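You operate a simulated robot arm through the tools that you are given. There is no shell and no other tool.

Carry out the task below with a simulated robot arm. There is one attempt and no reset: what you move stays moved.

JOB
Square both boards in the gap gauge and clip them down.
Fine: each lies against the long fence and its bar; the gap stays as it is, locked.

The check looks at the end state, three seconds after you hand in, the way a careful person would. Anything else that was tipped, shoved, dropped, spilled or broken makes it a failure.

ROBOT AND FRAMES
A 7-joint arm with a two-finger parallel gripper, fixed in place. Base frame: the origin is at the foot of the arm, x ahead of it, y to its left, z up; the work surface is at about z = 0. Readings come in mm, degrees, newtons and seconds.
With the tool pointing down near the work surface it reaches from about 240 to 620 mm from the base axis. Its first joint turns from -66.0 to 66.0 degrees. Payload 2.6 kg.
Tool frame: the origin (TCP) lies between the finger pads and is the grasp point; the fingertips stand 30 mm ahead of it; z points along the fingers, y is the line along which they close. Largest opening 94 mm; finger width 28, thickness 10; the body of the gripper, 50 by 96 mm, starts 55 mm behind the TCP.
Orientation is that of the tool frame in the base frame, as [roll, pitch, yaw] about the fixed x, y, z axes, in that order (R = Rz(yaw) Ry(pitch) Rx(roll)). With the fingers straight down and closing along the base's y, the tool's x points along the base's -x, its y along +y and its z along -z.

CONTROLS
- The arm moves only by the tool step_arm. Its argument "motion" is a list of rows, each a list of 2 entries, a list of its own where there are three numbers: the shift along the base's x, y, z in mm, then the turn, a rotation vector about the base's x, y, z in rad. In form: [[[tx, ty, tz], [rx, ry, rz]], ...]. A call has 1 to 20 rows; each row shifts and turns the commanded pose from where the row before left it. "gripper" is the finger opening in mm, from 0 to 94, set as the call begins (left out, the last holds). A row lasts 0.2 s, in which the tool goes at most 50 mm and 8.6 degrees; a call with a longer step from one row to the next is refused whole, and so is a gripper value outside its range. A pose out of reach is approached as far as the arm can. The call stops where the force on the tool passes 40 N (or 10 N more than at its start, if that is more) or the arm is blocked; 0.2 s more then pass. The fingers move at their own pace (about 72 mm/s each) and stop on an object; they squeeze with about 26 N. The grip force told is the motor's: it shows also when the fingers shut on nothing. Time passes only in rows, and 0.2 s behind the last, so rows that do not move let the fingers close. It gives the time, the measured TCP pose, the force on the tool (base axes), the opening and the grip force at its end, in the units of the frame above (readings bear some noise), with the torque about the TCP (base axes, N m) and any sound that the robot's microphone picked up.
- Cameras (640 x 400 px; columns grow to the right, rows downward): "scene" is fixed at [13.6, 414.8, 575.5]; the picture's right is [-0.93, -0.38, 0.00], its down [-0.17, 0.43, -0.89] and it looks along [0.33, -0.82, -0.46] (base axes); focal length 376 px, centre (320, 200). "wrist" rides on the gripper at [76, 14, -102] in the tool frame; the picture's right is [-0.18, 0.98, 0.00], its down [-0.75, -0.14, -0.64] and it looks along [-0.63, -0.12, 0.77] (tool axes); focal length 243 px, centre (320, 200). There is no depth. A picture from a camera that has moved, and an enlarged one, comes with that camera's place and axes in the base frame and with its lens.
- snapshot(camera): a new picture of that camera. It takes no simulated time.
- close_up(camera, box): a new picture of the part [left, top, right, bottom] of that camera's present view, enlarged. It takes no simulated time.
- close_job(): hands the job in; it is judged then, once.

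Nothing tells you positions but the pictures and the camera data. Unless the task says otherwise, let go and move clear before handing in.

The tools are called after "Emit:" by a JSON object that holds its "fn" and its "kwargs". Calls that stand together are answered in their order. step_arm: Moves the arm, as the interface text tells. Its arguments: {"type":"object","properties":{"motion":{"type":"array","items":{"type":"array"}},"gripper":{"type":"number"}},"required":["motion"]} The other tools are called the same way: snapshot (camera) takes a picture; close_up (camera, box) takes an enlarged picture of a part of a camera's view; close_job () hands the job in.

At the start:

```text
time: 0.0
eef_pos: [355.7, -202.8, 278.1]
tool_rot: [179.9, 0.0, -180.0]
wrist_force: [-0.7, -1.3, -0.5]
torque: [0.0, 0.0, 0.0]
finger_gap: 93.9
finger_force: 0.1
```

scene: 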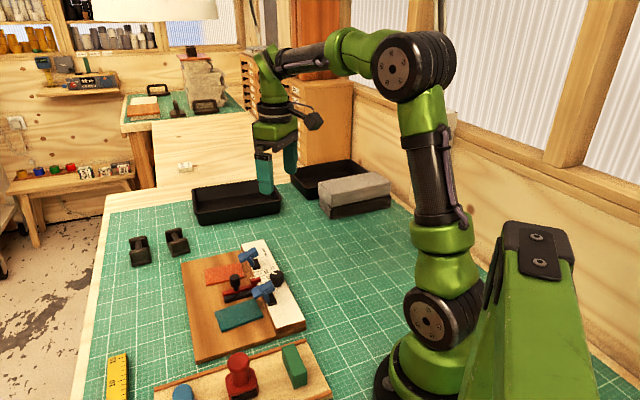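
wrist: 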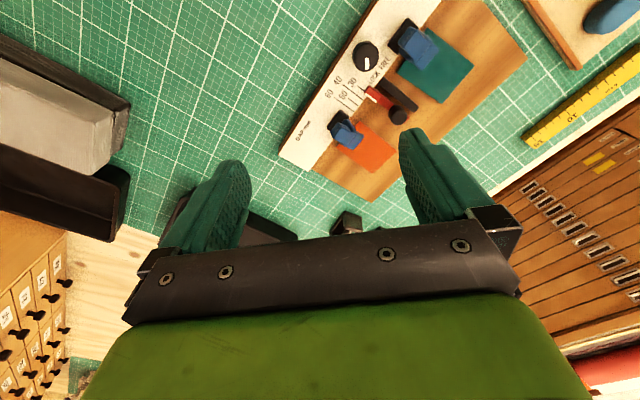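

I see a wooden gauge plate with a white long fence, an orange and a teal board, a red/dark bar between them, blue clips, and a lock knob. I'll take closer pictures before moving.

Emit:
{"fn": "close_up", "kwargs": {"camera": "scene", "box": [170, 230, 320, 370]}}

Emit:
{"fn": "close_up", "kwargs": {"camera": "wrist", "box": [270, 0, 530, 210]}}

Emit:
{"fn": "close_up", "kwargs": {"camera": "scene", "box": [80, 140, 420, 400]}}

```text
2.86 times, centred on (245, 300) of scene
camera zoom: at [13.6, 414.8, 575.5], right [-0.93, -0.38, 0.0], down [-0.17, 0.43, -0.89], along [0.33, -0.82, -0.46], focal length 1073 px, centre (534, -86)
```

zoom: 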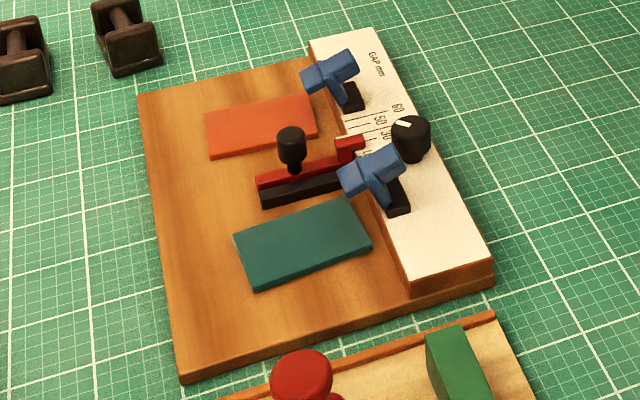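

```text
1.90 times, centred on (400, 105) of wrist
camera zoom: at [279.7, -187.4, 379.8], right [0.18, 0.98, 0.0], down [0.75, -0.14, 0.64], along [0.63, -0.12, -0.77], focal length 462 px, centre (168, 381)
```

zoom: 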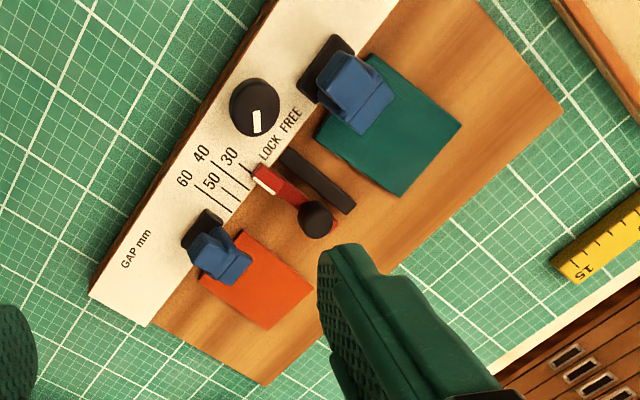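

```text
1.54 times, centred on (250, 270) of scene
camera zoom: at [13.6, 414.8, 575.5], right [-0.93, -0.38, 0.0], down [-0.17, 0.43, -0.89], along [0.33, -0.82, -0.46], focal length 578 px, centre (428, 92)
```

zoom: 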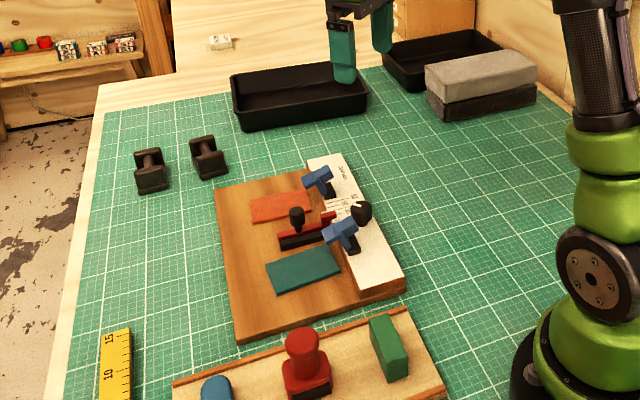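

The gauge plate sits rotated about 45° with its fence on the side nearest the robot. I need a finer look at the knob, the clips and the bars before deciding anything.

Emit:
{"fn": "close_up", "kwargs": {"camera": "wrist", "box": [340, 20, 440, 90]}}

Emit:
{"fn": "close_up", "kwargs": {"camera": "wrist", "box": [310, 80, 430, 170]}}

Emit:
{"fn": "close_up", "kwargs": {"camera": "wrist", "box": [380, 5, 490, 115]}}

Emit:
{"fn": "close_up", "kwargs": {"camera": "scene", "box": [235, 235, 305, 315]}}

```text
5.71 times, centred on (390, 55) of wrist
camera zoom: at [279.7, -187.4, 379.8], right [0.18, 0.98, 0.0], down [0.75, -0.14, 0.64], along [0.63, -0.12, -0.77], focal length 1386 px, centre (-80, 1029)
```

zoom: 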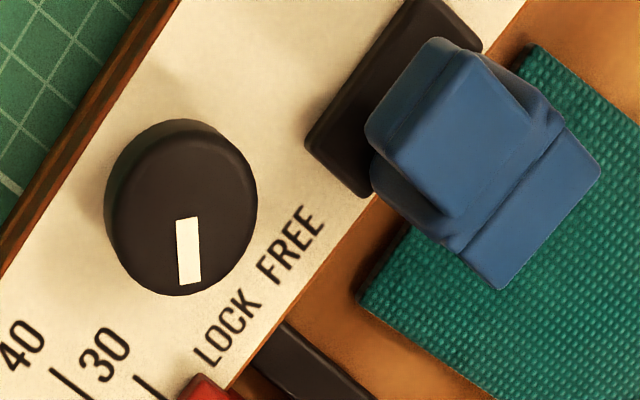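

```text
4.44 times, centred on (370, 125) of wrist
camera zoom: at [279.7, -187.4, 379.8], right [0.18, 0.98, 0.0], down [0.75, -0.14, 0.64], along [0.63, -0.12, -0.77], focal length 1078 px, centre (98, 533)
```

zoom: 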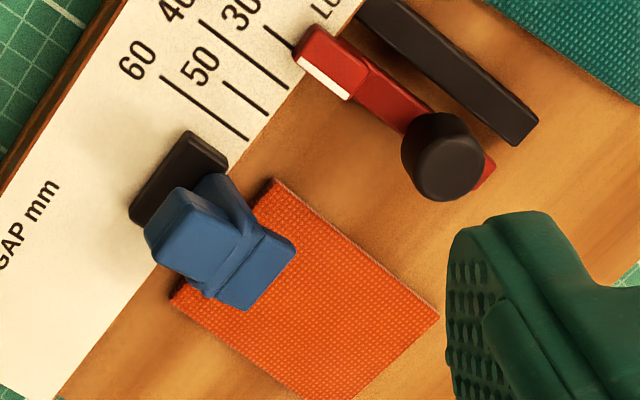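

```text
3.64 times, centred on (435, 60) of wrist
camera zoom: at [279.7, -187.4, 379.8], right [0.18, 0.98, 0.0], down [0.75, -0.14, 0.64], along [0.63, -0.12, -0.77], focal length 882 px, centre (-98, 709)
```

zoom: 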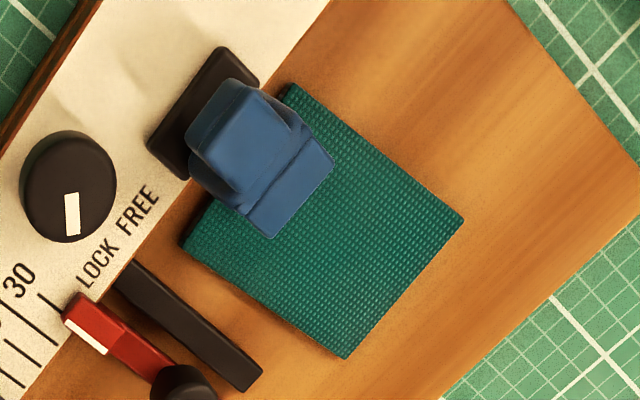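

```text
5.00 times, centred on (270, 275) of scene
camera zoom: at [13.6, 414.8, 575.5], right [-0.93, -0.38, 0.0], down [-0.17, 0.43, -0.89], along [0.33, -0.82, -0.46], focal length 1877 px, centre (570, -175)
```

zoom: 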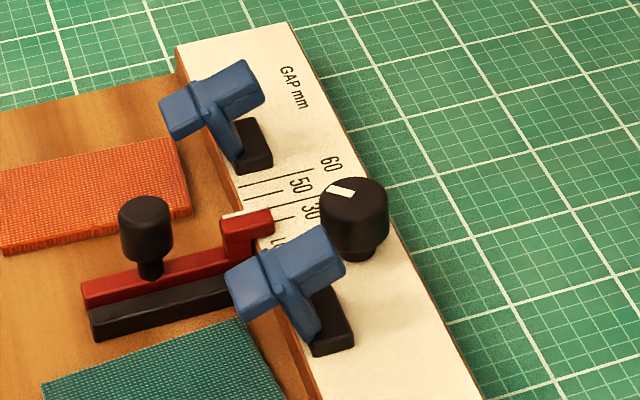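

The knob's white mark points well to the LOCK side, so the gap looks locked and I'll leave it alone. The clips look raised over the boards; I'll bring the wrist camera over to look along the fence for their profile.

Emit:
{"fn": "step_arm", "kwargs": {"motion": [[[-5, 25, -10], [0, 0, -0.131]], [[-5, 25, -10], [0, 0, -0.131]], [[-5, 25, -10], [0, 0, -0.131]], [[-5, 25, -10], [0, 0, -0.131]], [[-5, 25, -10], [0, 0, -0.131]], [[-5, 25, -10], [0, 0, -0.131]]], "gripper": 94}}

Emit:
{"fn": "snapshot", "kwargs": {"camera": "wrist"}}

```text
time: 1.4
eef_pos: [325.3, -52.1, 217.7]
tool_rot: [-179.9, 0.0, 134.8]
wrist_force: [-0.2, -0.4, 0.3]
torque: [0.01, 0.01, -0.01]
finger_gap: 93.8
finger_force: 0.0
```

```text
taken
camera wrist: at [282.2, 13.2, 319.8], right [0.83, 0.56, 0.0], down [0.43, -0.63, 0.64], along [0.36, -0.53, -0.77], focal length 243 px, centre (320, 200)
```

wrist: 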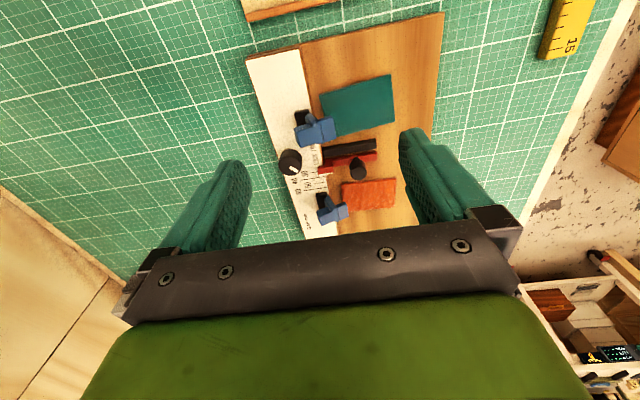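

The camera is upside down relative to the world (image bottom is far/up). I'll enlarge the gauge in this view.

Emit:
{"fn": "close_up", "kwargs": {"camera": "wrist", "box": [240, 60, 440, 240]}}

Emit:
{"fn": "close_up", "kwargs": {"camera": "wrist", "box": [270, 90, 390, 170]}}

Emit:
{"fn": "close_up", "kwargs": {"camera": "wrist", "box": [280, 150, 410, 240]}}

```text
2.22 times, centred on (340, 150) of wrist
camera zoom: at [282.2, 13.2, 319.8], right [0.83, 0.56, 0.0], down [0.43, -0.63, 0.64], along [0.36, -0.53, -0.77], focal length 539 px, centre (276, 311)
```

zoom: 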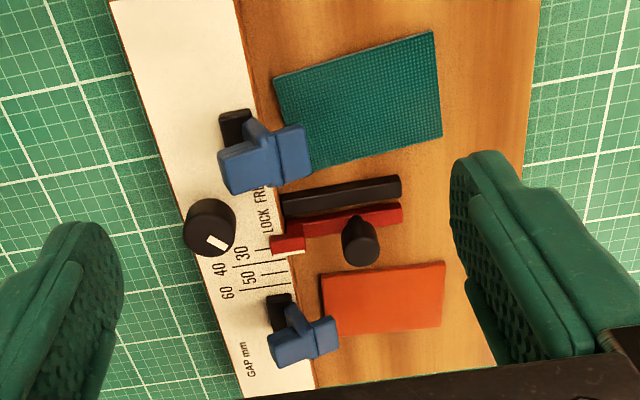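

```text
5.00 times, centred on (330, 130) of wrist
camera zoom: at [282.2, 13.2, 319.8], right [0.83, 0.56, 0.0], down [0.43, -0.63, 0.64], along [0.36, -0.53, -0.77], focal length 1213 px, centre (270, 550)
```

zoom: 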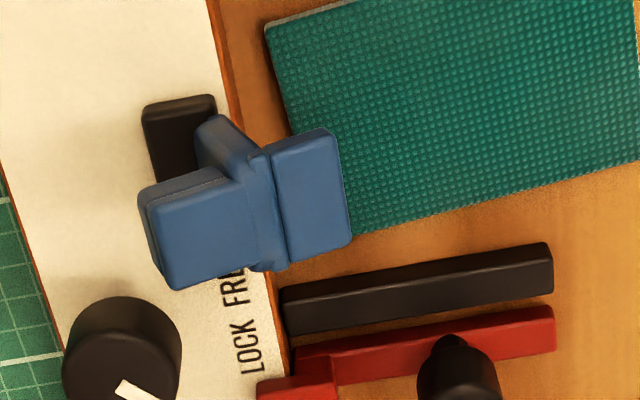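

```text
4.44 times, centred on (345, 195) of wrist
camera zoom: at [282.2, 13.2, 319.8], right [0.83, 0.56, 0.0], down [0.43, -0.63, 0.64], along [0.36, -0.53, -0.77], focal length 1078 px, centre (209, 222)
```

zoom: 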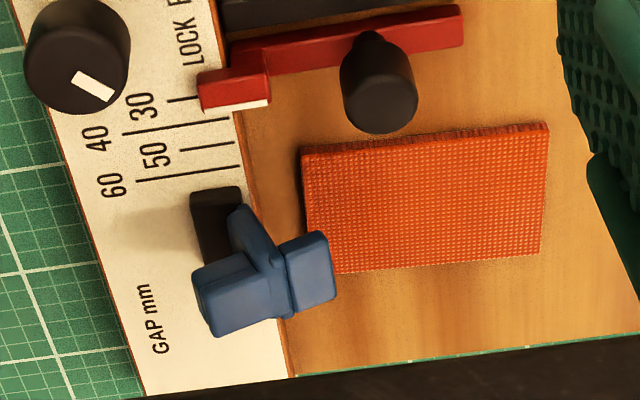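

I've triangulated the gauge: it's turned 45°, the fence face runs along x+y≈254, and the boards are about 85×57 mm, each 10–40 mm off fence and bar. The clip jaws stand well above the boards (z≈58), so both are open. I'll tilt the wrist to see the clips in profile.

Emit:
{"fn": "step_arm", "kwargs": {"motion": [[[-5, 2.6, -15], [-0.074, -0.074, 0]], [[-5, 2.6, -15], [-0.074, -0.074, 0]], [[-5, 2.6, -15], [-0.074, -0.074, 0]], [[-5, 2.6, -15], [-0.074, -0.074, 0]], [[-5, 2.6, -18], [-0.074, -0.074, 0]]]}}

Emit:
{"fn": "snapshot", "kwargs": {"camera": "wrist"}}

```text
time: 2.6
eef_pos: [300.2, -39.3, 140.1]
tool_rot: [179.9, 30.0, 135.1]
wrist_force: [0.1, 0.0, 0.5]
torque: [0.04, 0.0, 0.01]
finger_gap: 94.2
finger_force: 0.0
```

```text
taken
camera wrist: at [228.1, 54.2, 189.5], right [0.81, 0.58, 0.09], down [0.13, -0.33, 0.93], along [0.58, -0.74, -0.35], focal length 243 px, centre (320, 200)
```

wrist: 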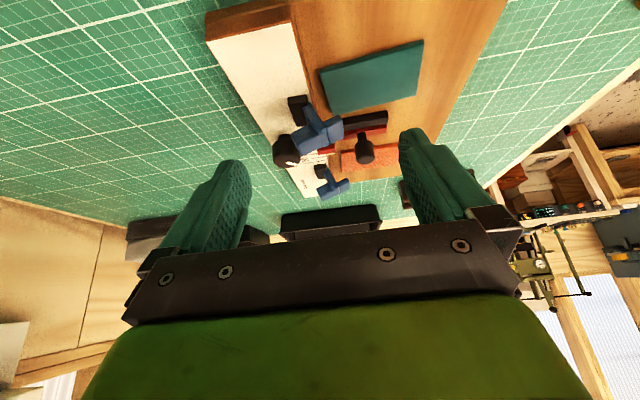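

Emit:
{"fn": "close_up", "kwargs": {"camera": "wrist", "box": [260, 85, 400, 205]}}

Emit:
{"fn": "close_up", "kwargs": {"camera": "wrist", "box": [270, 90, 350, 160]}}

Emit:
{"fn": "close_up", "kwargs": {"camera": "scene", "box": [230, 235, 310, 315]}}

```text
3.33 times, centred on (330, 145) of wrist
camera zoom: at [228.1, 54.2, 189.5], right [0.81, 0.58, 0.09], down [0.13, -0.33, 0.93], along [0.58, -0.74, -0.35], focal length 809 px, centre (287, 383)
```

zoom: 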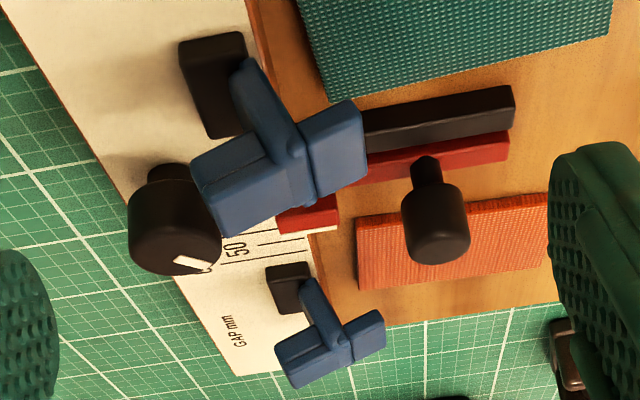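

```text
5.71 times, centred on (310, 125) of wrist
camera zoom: at [228.1, 54.2, 189.5], right [0.81, 0.58, 0.09], down [0.13, -0.33, 0.93], along [0.58, -0.74, -0.35], focal length 1386 px, centre (377, 629)
```

zoom: 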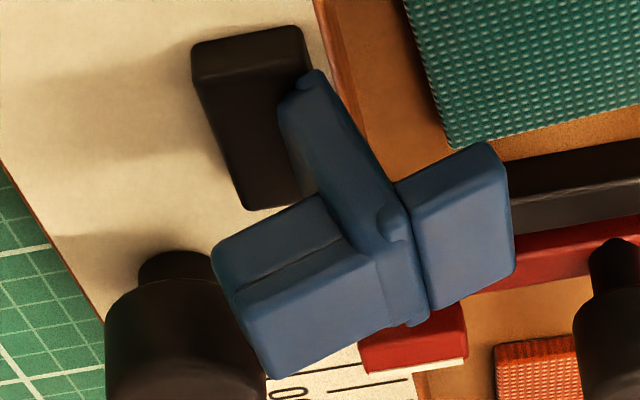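

```text
5.00 times, centred on (270, 275) of scene
camera zoom: at [13.6, 414.8, 575.5], right [-0.93, -0.38, 0.0], down [-0.17, 0.43, -0.89], along [0.33, -0.82, -0.46], focal length 1877 px, centre (570, -175)
```

zoom: 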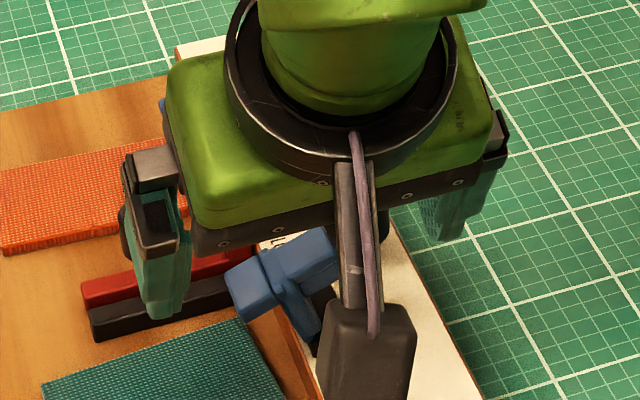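

The clips are T-shaped levers hinged at the fence edge (hinge at about s=175, z=35). They lean ~23° forward now and must swing forward and down so the jaw lands on the board. First I'll square the teal board, so I straighten the tool, turn it to close along the fence, and go to its outer side.

Emit:
{"fn": "step_arm", "kwargs": {"motion": [[[0, 0, 8], [0.074, 0.074, 0]], [[0, 0, 8], [0.074, 0.074, 0]], [[0, 0, 8], [0.074, 0.074, 0]], [[0, 0, 8], [0.074, 0.074, 0]], [[0, 0, 8], [0.074, 0.074, 0]], [[11, 3.3, 0], [0, 0, 0.131]], [[11, 3.3, 0], [0, 0, 0.131]], [[11, 3.3, 0], [0, 0, 0.131]], [[11, 3.3, 0], [0, 0, 0.131]], [[11, 3.3, 0], [0, 0, 0.131]], [[11, 3.3, 0], [0, 0, 0.131]], [[11, 3.3, 0], [0, 0, 0.131]], [[11, 3.3, 0], [0, 0, 0.131]], [[11, 3.3, 0], [0, 0, 0.131]], [[11, 3.3, 0], [0, 0, 0.131]], [[11, 3.3, 0], [0, 0, 0.131]], [[11, 3.3, 0], [0, 0, 0.131]]], "gripper": 30}}

Emit:
{"fn": "snapshot", "kwargs": {"camera": "wrist"}}

Emit:
{"fn": "snapshot", "kwargs": {"camera": "scene"}}

```text
time: 6.2
eef_pos: [432.2, 0.6, 179.8]
tool_rot: [-180.0, 0.0, -134.8]
wrist_force: [0.2, -0.5, 0.5]
torque: [-0.03, -0.05, 0.01]
finger_gap: 30.2
finger_force: 0.1
```

```text
taken
camera wrist: at [369.7, -42.8, 281.6], right [-0.57, 0.82, 0.0], down [0.63, 0.44, 0.64], along [0.53, 0.36, -0.77], focal length 243 px, centre (320, 200)
```

wrist: 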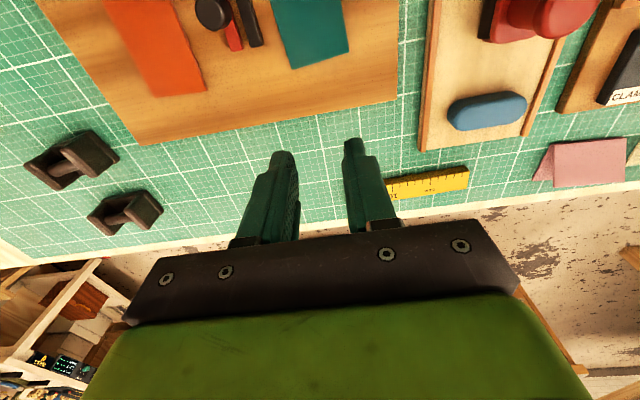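

```text
taken
```

scene: 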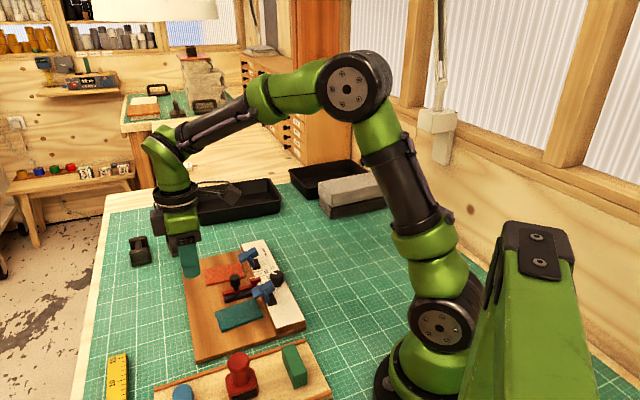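

The tool is now straight, closing along the fence, just outside the teal board's outer edge. I'll descend over bare plate and feel for its top gently.

Emit:
{"fn": "step_arm", "kwargs": {"motion": [[[0, 0, -33], [0, 0, 0]], [[0, 0, -33], [0, 0, 0]], [[0, 0, -33], [0, 0, 0]], [[0, 0, -25], [0, 0, 0]], [[0, 0, -8], [0, 0, 0]]]}}

Emit:
{"fn": "close_up", "kwargs": {"camera": "wrist", "box": [180, 0, 480, 200]}}

Emit:
{"fn": "close_up", "kwargs": {"camera": "scene", "box": [150, 220, 320, 360]}}

```text
time: 7.4
eef_pos: [433.2, -0.2, 46.2]
tool_rot: [-180.0, 0.0, -134.9]
wrist_force: [-0.3, -0.5, -0.1]
torque: [-0.05, -0.02, 0.01]
finger_gap: 30.0
finger_force: 0.0
```

```text
2.00 times, centred on (330, 100) of wrist
camera zoom: at [369.0, -43.1, 149.1], right [-0.57, 0.82, 0.0], down [0.63, 0.43, 0.64], along [0.53, 0.36, -0.77], focal length 485 px, centre (300, 400)
```

zoom: 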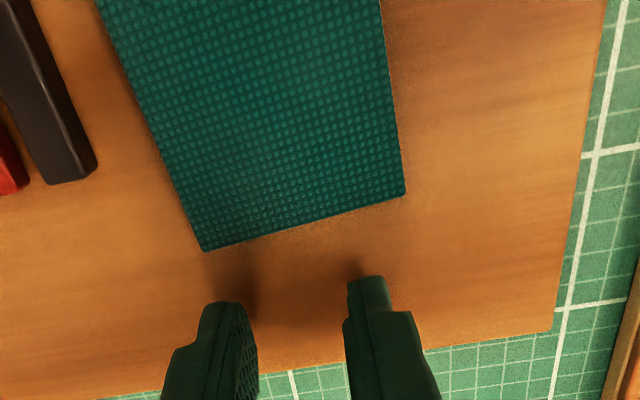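

```text
2.86 times, centred on (235, 290) of scene
camera zoom: at [13.6, 414.8, 575.5], right [-0.93, -0.38, 0.0], down [-0.17, 0.43, -0.89], along [0.33, -0.82, -0.46], focal length 1073 px, centre (563, -57)
```

zoom: 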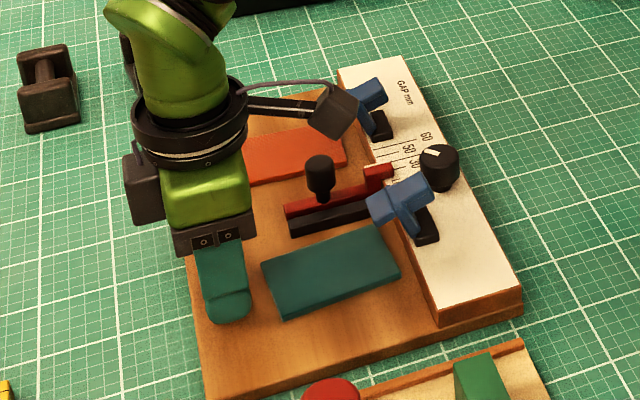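

Fingertips are near z≈16–18 above bare plate, clear of the board. Stepping down by 1 mm rows to feel the plate.

Emit:
{"fn": "step_arm", "kwargs": {"motion": [[[0, 0, -1], [0, 0, 0]], [[0, 0, -1], [0, 0, 0]], [[0, 0, -1], [0, 0, 0]], [[0, 0, 0], [0, 0, 0]]]}}

```text
time: 8.4
eef_pos: [432.3, 0.0, 45.9]
tool_rot: [179.9, 0.0, -134.9]
wrist_force: [-0.3, 0.0, 0.2]
torque: [0.04, 0.0, 0.03]
finger_gap: 30.0
finger_force: 0.1
```

Emit:
{"fn": "step_arm", "kwargs": {"motion": [[[0, 0, -1], [0, 0, 0]], [[0, 0, -1], [0, 0, 0]], [[0, 0, -1], [0, 0, 0]], [[0, 0, 0], [0, 0, 0]]]}}

```text
time: 9.4
eef_pos: [432.6, -0.2, 42.1]
tool_rot: [-180.0, 0.1, -134.8]
wrist_force: [-3.7, -0.5, 9.6]
torque: [0.02, 0.19, 0.18]
finger_gap: 30.1
finger_force: 0.1
```

Plate top is at about z≈12. I'll lift 2 mm and start pushing the teal board towards the fence, slowly.

Emit:
{"fn": "step_arm", "kwargs": {"motion": [[[0, 0, 2], [0, 0, 0]], [[-1.414, -1.414, 0], [0, 0, 0]], [[-1.414, -1.414, 0], [0, 0, 0]], [[-1.414, -1.414, 0], [0, 0, 0]], [[-1.414, -1.414, 0], [0, 0, 0]], [[-1.414, -1.414, 0], [0, 0, 0]], [[-1.414, -1.414, 0], [0, 0, 0]], [[-1.414, -1.414, 0], [0, 0, 0]], [[-1.414, -1.414, 0], [0, 0, 0]]]}}

Emit:
{"fn": "close_up", "kwargs": {"camera": "wrist", "box": [180, 0, 480, 200]}}

```text
time: 11.4
eef_pos: [421.2, -11.8, 43.8]
tool_rot: [179.9, 0.0, -134.9]
wrist_force: [-0.2, 0.5, 0.3]
torque: [-0.01, -0.02, 0.02]
finger_gap: 29.6
finger_force: 0.2
```

```text
2.00 times, centred on (330, 100) of wrist
camera zoom: at [357.4, -54.0, 145.8], right [-0.57, 0.82, 0.0], down [0.63, 0.43, 0.64], along [0.53, 0.36, -0.77], focal length 485 px, centre (300, 400)
```

zoom: 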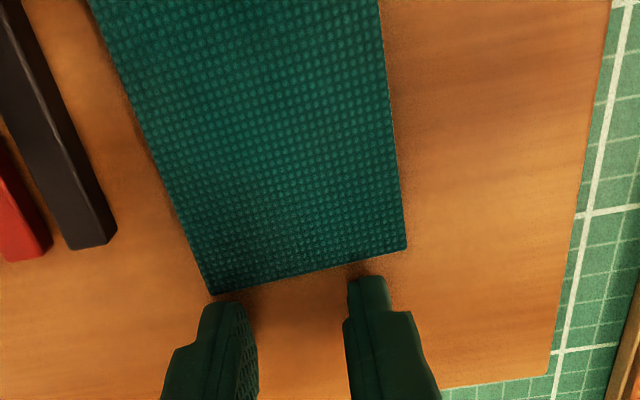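

Emit:
{"fn": "step_arm", "kwargs": {"motion": [[[-1.4, 1.4, 0], [0, 0, 0]], [[-1.4, 1.4, 0], [0, 0, 0]], [[-1.061, -1.061, 0], [0, 0, 0]], [[-1.061, -1.061, 0], [0, 0, 0]], [[-1.061, -1.061, 0], [0, 0, 0]], [[-1.061, -1.061, 0], [0, 0, 0]], [[0, 0, 0], [0, 0, 0]]]}}

Emit:
{"fn": "close_up", "kwargs": {"camera": "wrist", "box": [180, 0, 480, 200]}}

```text
time: 13.0
eef_pos: [413.5, -12.1, 45.1]
tool_rot: [180.0, 0.1, -135.0]
wrist_force: [0.5, 0.0, -0.2]
torque: [0.02, 0.0, 0.01]
finger_gap: 29.8
finger_force: 0.0
```

```text
2.00 times, centred on (330, 100) of wrist
camera zoom: at [350.6, -55.5, 146.0], right [-0.57, 0.82, 0.0], down [0.63, 0.43, 0.64], along [0.53, 0.36, -0.77], focal length 485 px, centre (300, 400)
```

zoom: 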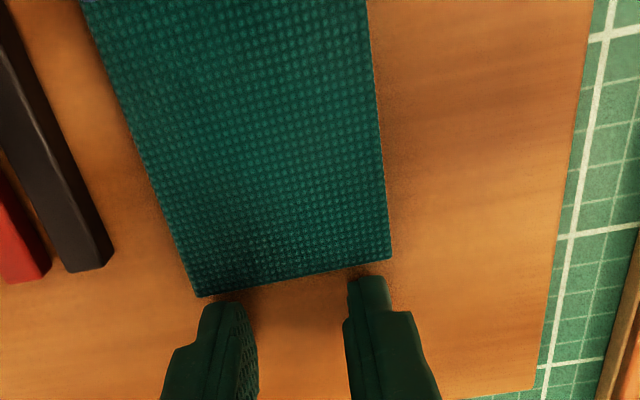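

Emit:
{"fn": "step_arm", "kwargs": {"motion": [[[-0.707, -0.707, 0], [0, 0, 0]], [[-0.707, -0.707, 0], [0, 0, 0]], [[-0.707, -0.707, 0], [0, 0, 0]], [[-0.707, -0.707, 0], [0, 0, 0]], [[0, 0, 0], [0, 0, 0]]]}}

Emit:
{"fn": "close_up", "kwargs": {"camera": "wrist", "box": [180, 0, 480, 200]}}

Emit:
{"fn": "close_up", "kwargs": {"camera": "scene", "box": [190, 240, 310, 350]}}

```text
time: 14.2
eef_pos: [411.9, -15.5, 43.4]
tool_rot: [179.9, 0.0, -134.9]
wrist_force: [3.0, 0.7, -0.7]
torque: [0.0, -0.04, 0.07]
finger_gap: 30.4
finger_force: 0.8
```

```text
2.00 times, centred on (330, 100) of wrist
camera zoom: at [347.9, -58.8, 145.7], right [-0.57, 0.82, 0.0], down [0.63, 0.43, 0.64], along [0.53, 0.36, -0.77], focal length 485 px, centre (300, 400)
```

zoom: 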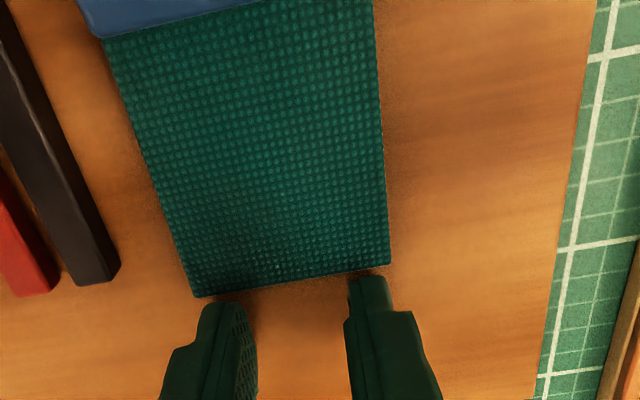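

```text
3.64 times, centred on (250, 295) of scene
camera zoom: at [13.6, 414.8, 575.5], right [-0.93, -0.38, 0.0], down [-0.17, 0.43, -0.89], along [0.33, -0.82, -0.46], focal length 1365 px, centre (574, -146)
```

zoom: 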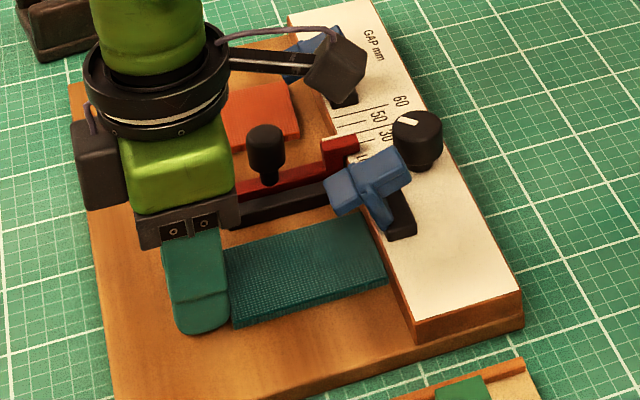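

Teal is turning square and is almost at the fence; friction is about 3 N. Continuing in short steps.

Emit:
{"fn": "step_arm", "kwargs": {"motion": [[[-0.707, -0.707, 0], [0, 0, 0]], [[-0.707, -0.707, 0], [0, 0, 0]], [[0, 0, 0], [0, 0, 0]]]}}

Emit:
{"fn": "close_up", "kwargs": {"camera": "wrist", "box": [180, 0, 480, 200]}}

Emit:
{"fn": "close_up", "kwargs": {"camera": "scene", "box": [230, 280, 310, 340]}}

```text
time: 15.0
eef_pos: [410.6, -16.0, 44.2]
tool_rot: [180.0, 0.2, -134.8]
wrist_force: [10.1, 7.1, -0.3]
torque: [0.21, -0.3, 0.04]
finger_gap: 30.8
finger_force: 0.7
```

```text
2.00 times, centred on (330, 100) of wrist
camera zoom: at [347.2, -59.2, 146.0], right [-0.57, 0.82, 0.0], down [0.63, 0.43, 0.64], along [0.53, 0.37, -0.76], focal length 485 px, centre (300, 400)
```

zoom: 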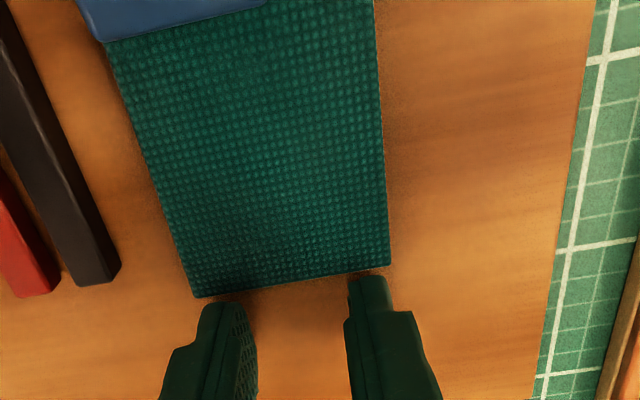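

```text
6.67 times, centred on (270, 310) of scene
camera zoom: at [13.6, 414.8, 575.5], right [-0.93, -0.38, 0.0], down [-0.17, 0.43, -0.89], along [0.33, -0.82, -0.46], focal length 2503 px, centre (653, -533)
```

zoom: 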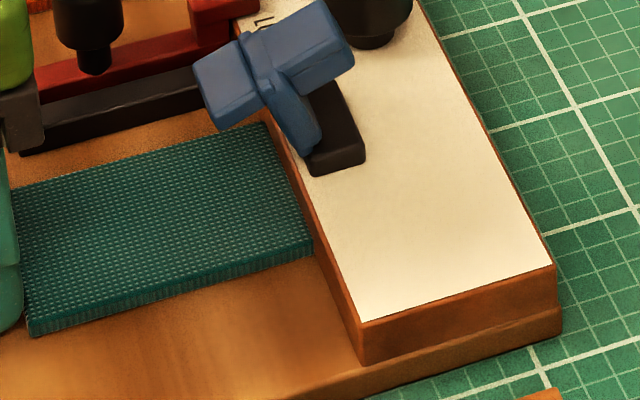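

Force rose to ~12 N with the edge aligned, so the teal board is on the fence. I back off, lift, and turn 90° to push it along the fence towards the black bar.

Emit:
{"fn": "step_arm", "kwargs": {"motion": [[[1, 1, 0], [0, 0, 0]], [[3, 3, 0], [0, 0, 0]], [[3, 3, 10], [0, 0, 0]], [[0, 0, 40], [0, 0, 0]], [[0, 0, 30], [0, 0, 0]], [[-6.2, -0.9, 0], [0, 0, -0.1309]], [[-6.2, -0.9, 0], [0, 0, -0.1309]], [[-6.2, -0.9, 0], [0, 0, -0.1309]], [[-6.2, -0.9, 0], [0, 0, -0.1309]], [[-6.2, -0.9, 0], [0, 0, -0.1309]], [[-6.2, -0.9, 0], [0, 0, -0.1309]], [[-6.2, -0.9, 0], [0, 0, -0.1309]], [[-6.2, -0.9, 0], [0, 0, -0.1309]], [[-6.2, -0.9, 0], [0, 0, -0.1309]], [[-6.2, -0.9, 0], [0, 0, -0.1309]], [[-6.2, -0.9, 0], [0, 0, -0.1309]], [[-6.2, -0.9, 0], [0, 0, -0.1309]]]}}

Emit:
{"fn": "snapshot", "kwargs": {"camera": "wrist"}}

Emit:
{"fn": "close_up", "kwargs": {"camera": "scene", "box": [170, 230, 320, 370]}}

```text
time: 18.6
eef_pos: [343.2, -20.0, 123.9]
tool_rot: [-179.9, 0.0, 135.0]
wrist_force: [0.3, -0.9, -0.1]
torque: [0.01, 0.03, 0.01]
finger_gap: 30.0
finger_force: 0.1
```

```text
taken
camera wrist: at [299.2, 43.8, 225.8], right [0.83, 0.56, 0.0], down [0.43, -0.63, 0.64], along [0.36, -0.53, -0.77], focal length 243 px, centre (320, 200)
```

wrist: 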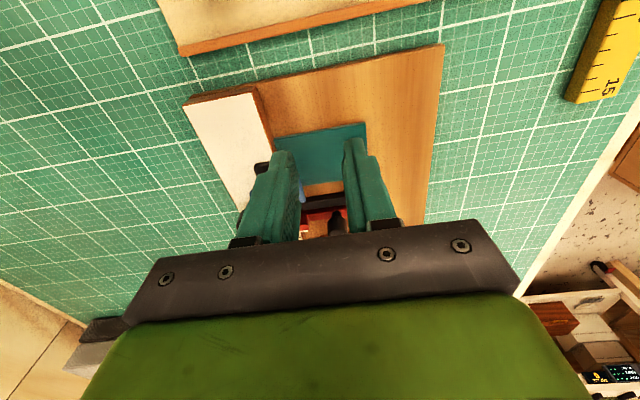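

```text
2.86 times, centred on (245, 300) of scene
camera zoom: at [13.6, 414.8, 575.5], right [-0.93, -0.38, 0.0], down [-0.17, 0.43, -0.89], along [0.33, -0.82, -0.46], focal length 1073 px, centre (534, -86)
```

zoom: 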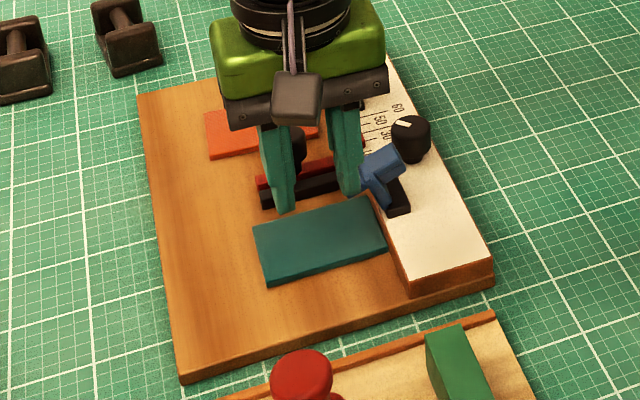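

Emit:
{"fn": "close_up", "kwargs": {"camera": "wrist", "box": [230, 90, 410, 210]}}

```text
3.33 times, centred on (320, 150) of wrist
camera zoom: at [299.2, 43.8, 225.8], right [0.83, 0.56, 0.0], down [0.43, -0.63, 0.64], along [0.36, -0.53, -0.77], focal length 809 px, centre (320, 367)
```

zoom: 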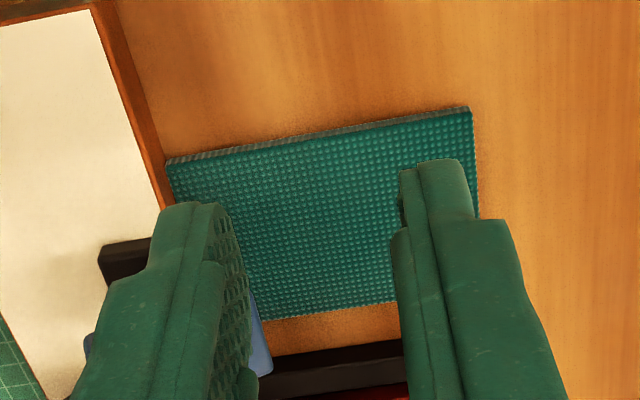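

Teal is parallel to the fence within a degree, at r≈272–328. I move outside its near edge and descend there.

Emit:
{"fn": "step_arm", "kwargs": {"motion": [[[0, 9.4, 0], [0, 0, 0]], [[0, 0, -40], [0, 0, 0]], [[0, 0, -30], [0, 0, 0]], [[0, 0, -10], [0, 0, 0]], [[0, 0, 0], [0, 0, 0]]]}}

Emit:
{"fn": "close_up", "kwargs": {"camera": "wrist", "box": [200, 0, 440, 200]}}

```text
time: 19.8
eef_pos: [341.6, -10.4, 44.1]
tool_rot: [-179.9, 0.0, 135.1]
wrist_force: [-0.2, -1.0, -0.1]
torque: [0.02, 0.01, 0.03]
finger_gap: 29.8
finger_force: 0.0
```

```text
2.00 times, centred on (320, 100) of wrist
camera zoom: at [298.6, 53.4, 145.7], right [0.82, 0.57, 0.0], down [0.43, -0.63, 0.64], along [0.36, -0.53, -0.77], focal length 485 px, centre (320, 400)
```

zoom: 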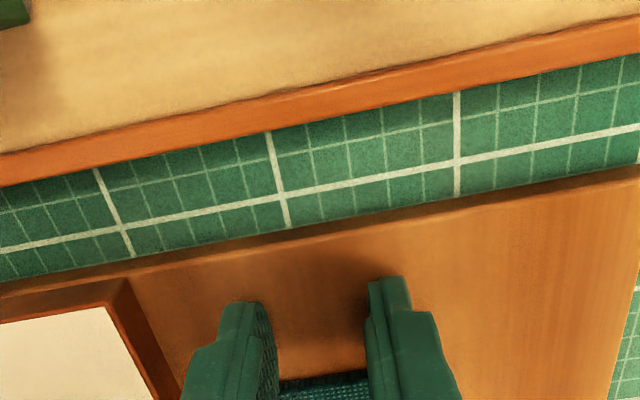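

Emit:
{"fn": "step_arm", "kwargs": {"motion": [[[1.414, -1.414, 0], [0, 0, 0]], [[1.414, -1.414, 0], [0, 0, 0]], [[1.414, -1.414, 0], [0, 0, 0]], [[1.414, -1.414, 0], [0, 0, 0]], [[1.414, -1.414, 0], [0, 0, 0]], [[1.414, -1.414, 0], [0, 0, 0]], [[1.414, -1.414, 0], [0, 0, 0]], [[1.414, -1.414, 0], [0, 0, 0]], [[1.414, -1.414, 0], [0, 0, 0]], [[1.414, -1.414, 0], [0, 0, 0]]]}}

Emit:
{"fn": "close_up", "kwargs": {"camera": "scene", "box": [190, 240, 310, 350]}}

Emit:
{"fn": "close_up", "kwargs": {"camera": "wrist", "box": [200, 50, 440, 250]}}

```text
time: 22.0
eef_pos: [356.7, -25.7, 44.7]
tool_rot: [180.0, 0.0, 135.1]
wrist_force: [0.2, -0.4, 0.2]
torque: [-0.01, 0.01, 0.0]
finger_gap: 30.4
finger_force: 0.1
```

```text
3.64 times, centred on (250, 295) of scene
camera zoom: at [13.6, 414.8, 575.5], right [-0.93, -0.38, 0.0], down [-0.17, 0.43, -0.89], along [0.33, -0.82, -0.46], focal length 1365 px, centre (574, -146)
```

zoom: 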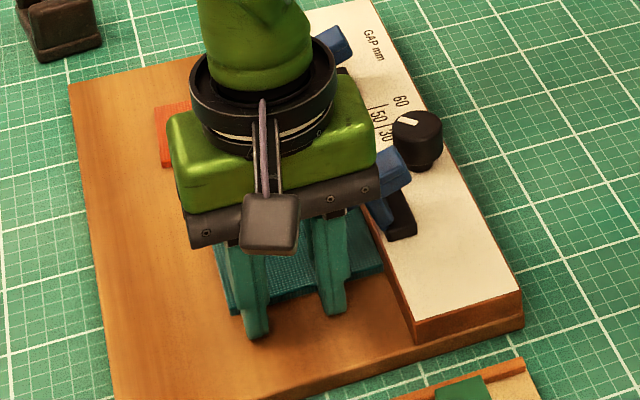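

```text
2.00 times, centred on (320, 150) of wrist
camera zoom: at [312.8, 39.4, 145.8], right [0.82, 0.57, 0.0], down [0.43, -0.63, 0.64], along [0.36, -0.53, -0.77], focal length 485 px, centre (320, 300)
```

zoom: 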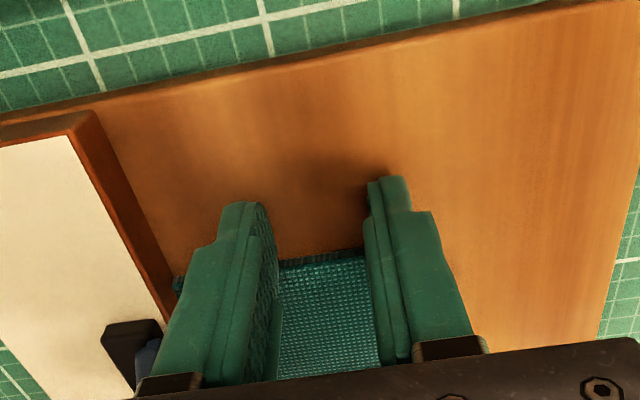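

Emit:
{"fn": "step_arm", "kwargs": {"motion": [[[0.707, -0.707, 0], [0, 0, 0]], [[0.707, -0.707, 0], [0, 0, 0]], [[0.707, -0.707, 0], [0, 0, 0]], [[0.707, -0.707, 0], [0, 0, 0]], [[0.707, -0.707, 0], [0, 0, 0]], [[0, 0, 0], [0, 0, 0]]]}}

Emit:
{"fn": "close_up", "kwargs": {"camera": "wrist", "box": [240, 120, 400, 240]}}

```text
time: 23.4
eef_pos: [359.8, -29.1, 44.0]
tool_rot: [-180.0, 0.0, 135.1]
wrist_force: [0.1, 0.2, 0.1]
torque: [0.05, 0.0, 0.01]
finger_gap: 29.9
finger_force: 0.2
```

```text
3.33 times, centred on (320, 180) of wrist
camera zoom: at [316.6, 35.7, 145.5], right [0.82, 0.57, 0.0], down [0.43, -0.63, 0.64], along [0.36, -0.53, -0.77], focal length 809 px, centre (320, 267)
```

zoom: 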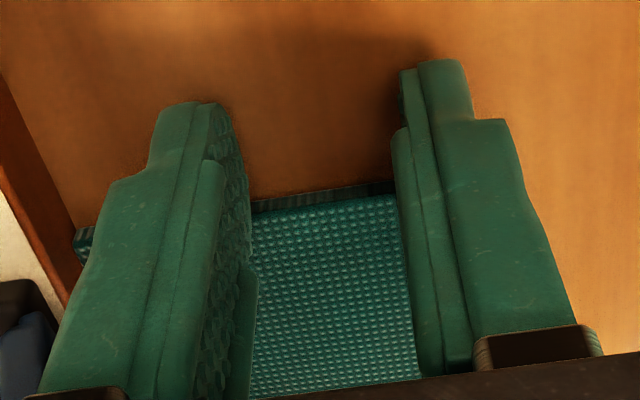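

Emit:
{"fn": "step_arm", "kwargs": {"motion": [[[0.707, -0.707, 0], [0, 0, 0]], [[0.707, -0.707, 0], [0, 0, 0]], [[0.707, -0.707, 0], [0, 0, 0]], [[0, 0, 0], [0, 0, 0]]]}}

```text
time: 24.4
eef_pos: [362.4, -30.6, 44.4]
tool_rot: [-179.9, -0.1, 135.0]
wrist_force: [0.4, 0.5, -1.3]
torque: [-0.01, -0.02, 0.02]
finger_gap: 29.9
finger_force: 0.1
```

Emit:
{"fn": "step_arm", "kwargs": {"motion": [[[0.707, -0.707, 0], [0, 0, 0]], [[0.707, -0.707, 0], [0, 0, 0]], [[0, 0, 0], [0, 0, 0]]]}}

Emit:
{"fn": "close_up", "kwargs": {"camera": "wrist", "box": [240, 120, 400, 240]}}

Emit:
{"fn": "close_up", "kwargs": {"camera": "scene", "box": [190, 240, 310, 350]}}

```text
time: 25.2
eef_pos: [363.0, -31.7, 43.6]
tool_rot: [-179.8, -0.3, 135.1]
wrist_force: [-9.2, 6.5, 4.4]
torque: [0.13, 0.2, -0.07]
finger_gap: 29.9
finger_force: 0.1
```

```text
3.33 times, centred on (320, 180) of wrist
camera zoom: at [319.5, 33.4, 145.8], right [0.82, 0.57, 0.0], down [0.44, -0.63, 0.64], along [0.36, -0.53, -0.77], focal length 809 px, centre (320, 267)
```

zoom: 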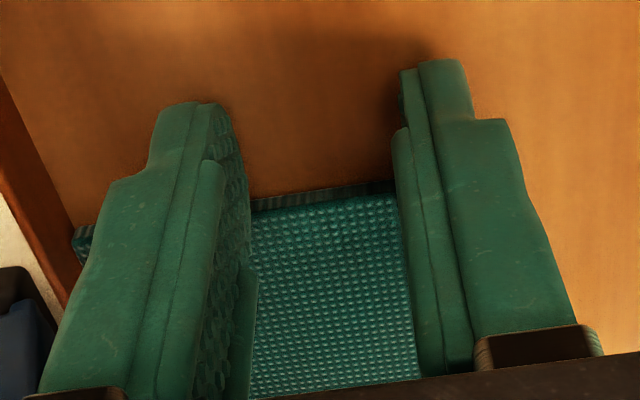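

```text
3.64 times, centred on (250, 295) of scene
camera zoom: at [13.6, 414.8, 575.5], right [-0.93, -0.38, 0.0], down [-0.17, 0.43, -0.89], along [0.33, -0.82, -0.46], focal length 1365 px, centre (574, -146)
```

zoom: 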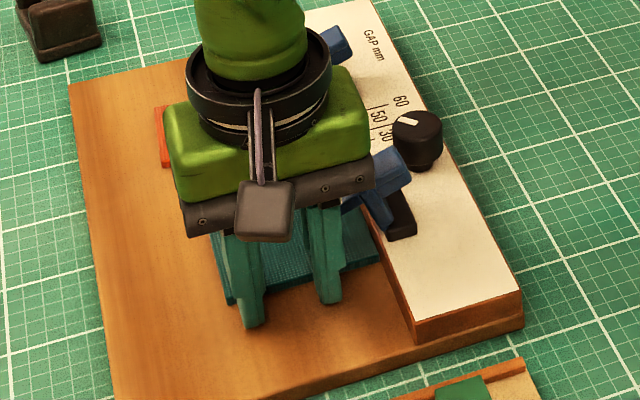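

The board met the black bar (11 N, exactly where expected). I'll back off, lift and inspect teal's seating.

Emit:
{"fn": "step_arm", "kwargs": {"motion": [[[-0.7, 0.7, 0], [0, 0, 0]], [[-2, 2, 0], [0, 0, 0]], [[-4, 4, 0], [0, 0, 0]], [[0, 0, 20], [0, 0, 0]], [[-10, 10, 40], [0, 0, 0]], [[-10, 10, 40], [0, 0, 0]], [[-5, 5, 20], [0, 0, 0]]], "gripper": 94}}

Emit:
{"fn": "close_up", "kwargs": {"camera": "wrist", "box": [240, 70, 440, 230]}}

Emit:
{"fn": "close_up", "kwargs": {"camera": "scene", "box": [190, 240, 310, 350]}}

```text
time: 25.7
eef_pos: [372.2, -17.1, 45.6]
tool_rot: [178.5, 0.8, 137.1]
wrist_force: [37.8, 33.0, -18.6]
torque: [0.44, 0.13, 0.95]
finger_gap: 66.6
finger_force: 0.1
stopped in row 2: the force on the tool passed its limit at 47 N (the readings are from after the stop); the commanded pose is now the measured one
```

```text
2.50 times, centred on (340, 150) of wrist
camera zoom: at [324.4, 44.0, 147.5], right [0.8, 0.59, 0.03], down [0.44, -0.62, 0.65], along [0.4, -0.51, -0.76], focal length 606 px, centre (270, 325)
```

zoom: 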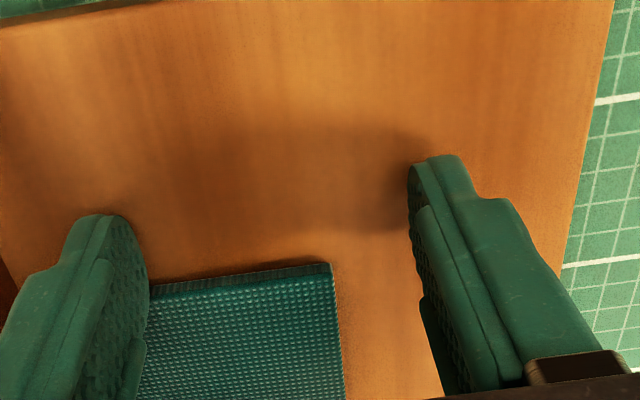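

```text
3.64 times, centred on (250, 295) of scene
camera zoom: at [13.7, 414.8, 575.5], right [-0.93, -0.38, 0.0], down [-0.17, 0.43, -0.89], along [0.33, -0.82, -0.46], focal length 1365 px, centre (574, -146)
```

zoom: 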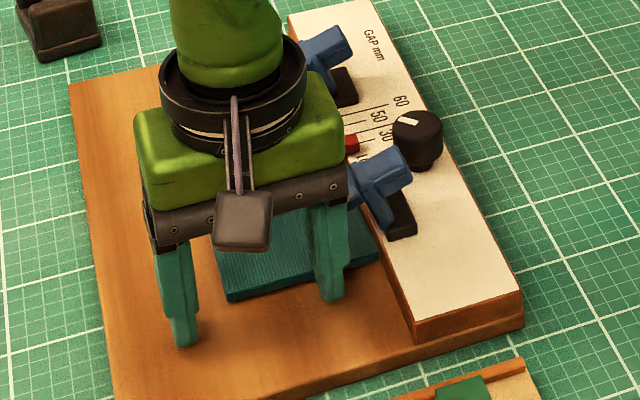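

My mistake: the gripper opened before the retreat and a finger bore against the teal clip's head; the call stopped. The clip and plate look unmoved. I'll narrow the gripper in place first to release that contact.

Emit:
{"fn": "step_arm", "kwargs": {"motion": [[[0, 0, 0], [0, 0, 0]], [[0, 0, 0], [0, 0, 0]], [[0, 0, 0], [0, 0, 0]]], "gripper": 30}}

Emit:
{"fn": "close_up", "kwargs": {"camera": "wrist", "box": [240, 70, 440, 230]}}

Emit:
{"fn": "close_up", "kwargs": {"camera": "scene", "box": [190, 240, 310, 350]}}

```text
time: 26.5
eef_pos: [365.7, -25.7, 44.3]
tool_rot: [179.4, 0.2, 136.0]
wrist_force: [-1.3, 0.0, -0.4]
torque: [0.0, 0.01, -0.02]
finger_gap: 30.6
finger_force: 0.4
```

```text
2.50 times, centred on (340, 150) of wrist
camera zoom: at [321.2, 37.7, 146.1], right [0.82, 0.58, 0.01], down [0.44, -0.63, 0.64], along [0.38, -0.52, -0.76], focal length 606 px, centre (270, 325)
```

zoom: 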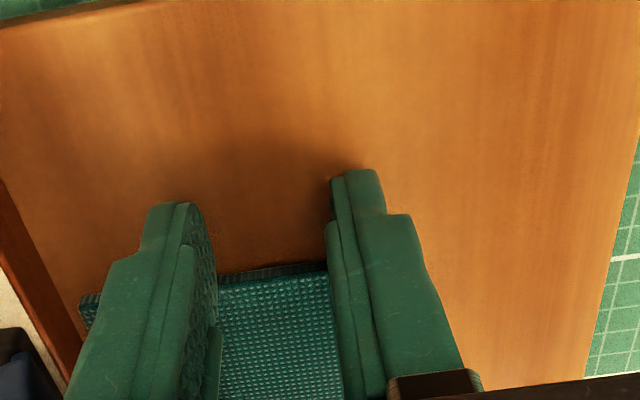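

```text
3.64 times, centred on (250, 295) of scene
camera zoom: at [13.6, 414.8, 575.5], right [-0.93, -0.38, 0.0], down [-0.17, 0.43, -0.89], along [0.33, -0.82, -0.46], focal length 1365 px, centre (574, -146)
```

zoom: 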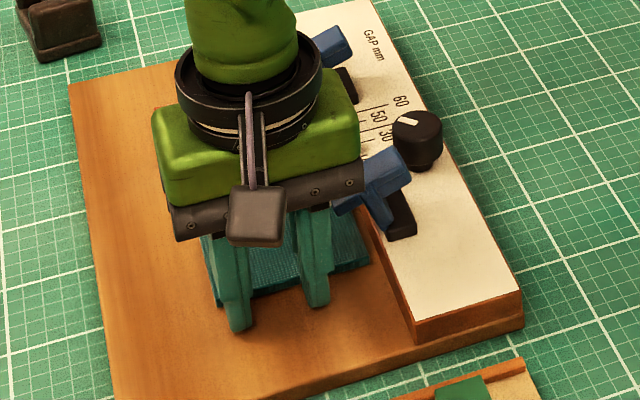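

Contact is released. Now retreat away from the board, lift, and look.

Emit:
{"fn": "step_arm", "kwargs": {"motion": [[[-2, 2, 0], [0, 0, 0]], [[-4, 4, 0], [0, 0, 0]], [[-4, 4, 10], [0, 0, 0]], [[-8, 8, 40], [0, 0, 0]], [[-8, 8, 40], [0, 0, 0]], [[-4, 4, 30], [0, 0, 0]]]}}

Emit:
{"fn": "snapshot", "kwargs": {"camera": "wrist"}}

Emit:
{"fn": "close_up", "kwargs": {"camera": "scene", "box": [190, 240, 310, 350]}}

```text
time: 27.9
eef_pos: [336.8, 4.3, 165.8]
tool_rot: [179.4, 0.3, 135.8]
wrist_force: [-0.9, -0.2, 0.1]
torque: [0.01, -0.03, 0.01]
finger_gap: 30.1
finger_force: 0.1
```

```text
taken
camera wrist: at [291.7, 68.1, 267.2], right [0.82, 0.58, 0.01], down [0.44, -0.63, 0.64], along [0.38, -0.52, -0.76], focal length 243 px, centre (320, 200)
```

wrist: 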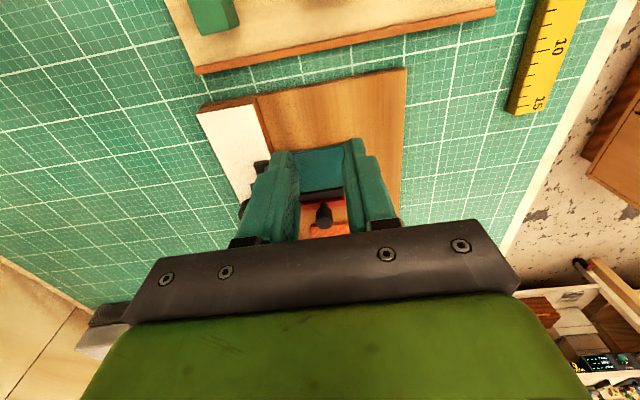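

```text
3.64 times, centred on (250, 295) of scene
camera zoom: at [13.6, 414.8, 575.5], right [-0.93, -0.38, 0.0], down [-0.17, 0.43, -0.89], along [0.33, -0.82, -0.46], focal length 1365 px, centre (574, -146)
```

zoom: 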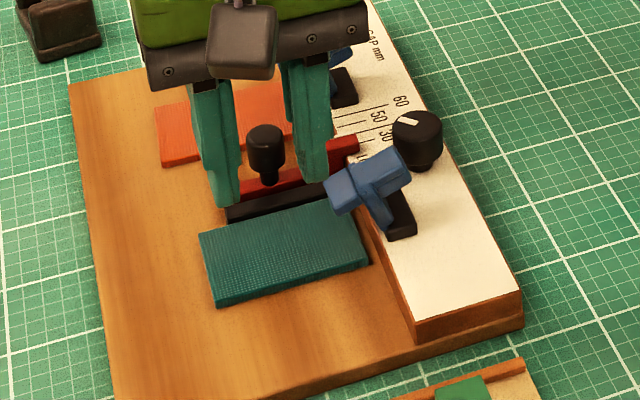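

The clip and plate are unharmed, but teal got dragged a few mm off the fence. I'll correct the small tool tilt, turn back, and push it onto the fence again.

Emit:
{"fn": "step_arm", "kwargs": {"motion": [[[8.75, -1.25, 0], [-0.0039, 0.011, -0.014]], [[8.75, -1.25, 0], [0, 0, 0.1309]], [[8.75, -1.25, 0], [0, 0, 0.1309]], [[8.75, -1.25, 0], [0, 0, 0.1309]], [[8.75, -1.25, 0], [0, 0, 0.1309]], [[8.75, -1.25, 0], [0, 0, 0.1309]], [[8.75, -1.25, 0], [0, 0, 0.1309]], [[8.75, -1.25, 0], [0, 0, 0.1309]], [[8.75, -1.25, 0], [0, 0, 0.1309]], [[8.75, -1.25, 0], [0, 0, 0.1309]], [[8.75, -1.25, 0], [0, 0, 0.1309]], [[8.75, -1.25, 0], [0, 0, 0.1309]], [[0, 0, 0], [0, 0, 0.1309]], [[0, 0, -35], [0, 0, 0]], [[0, 0, -35], [0, 0, 0]], [[0, 0, -35], [0, 0, 0]], [[0, 0, -10], [0, 0, 0]], [[0, 0, 0], [0, 0, 0]]]}}

Emit:
{"fn": "close_up", "kwargs": {"camera": "wrist", "box": [180, 0, 480, 200]}}

Emit:
{"fn": "close_up", "kwargs": {"camera": "scene", "box": [190, 240, 310, 350]}}

```text
time: 31.7
eef_pos: [442.0, -9.7, 49.6]
tool_rot: [179.9, 0.1, -134.7]
wrist_force: [0.2, 0.9, 0.1]
torque: [0.04, 0.0, 0.01]
finger_gap: 29.8
finger_force: 0.1
```

```text
2.00 times, centred on (330, 100) of wrist
camera zoom: at [378.7, -53.8, 151.2], right [-0.57, 0.82, 0.0], down [0.63, 0.43, 0.64], along [0.53, 0.37, -0.77], focal length 485 px, centre (300, 400)
```

zoom: 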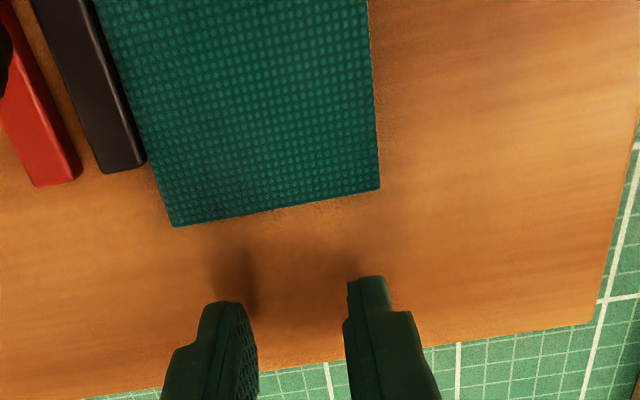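

```text
3.64 times, centred on (250, 295) of scene
camera zoom: at [13.6, 414.8, 575.5], right [-0.93, -0.38, 0.0], down [-0.17, 0.43, -0.89], along [0.33, -0.82, -0.46], focal length 1365 px, centre (574, -146)
```

zoom: 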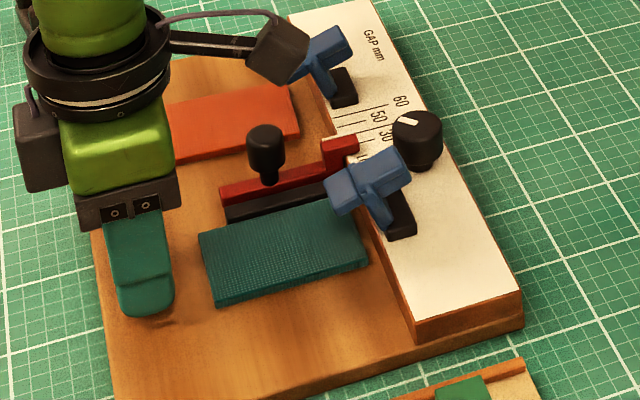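

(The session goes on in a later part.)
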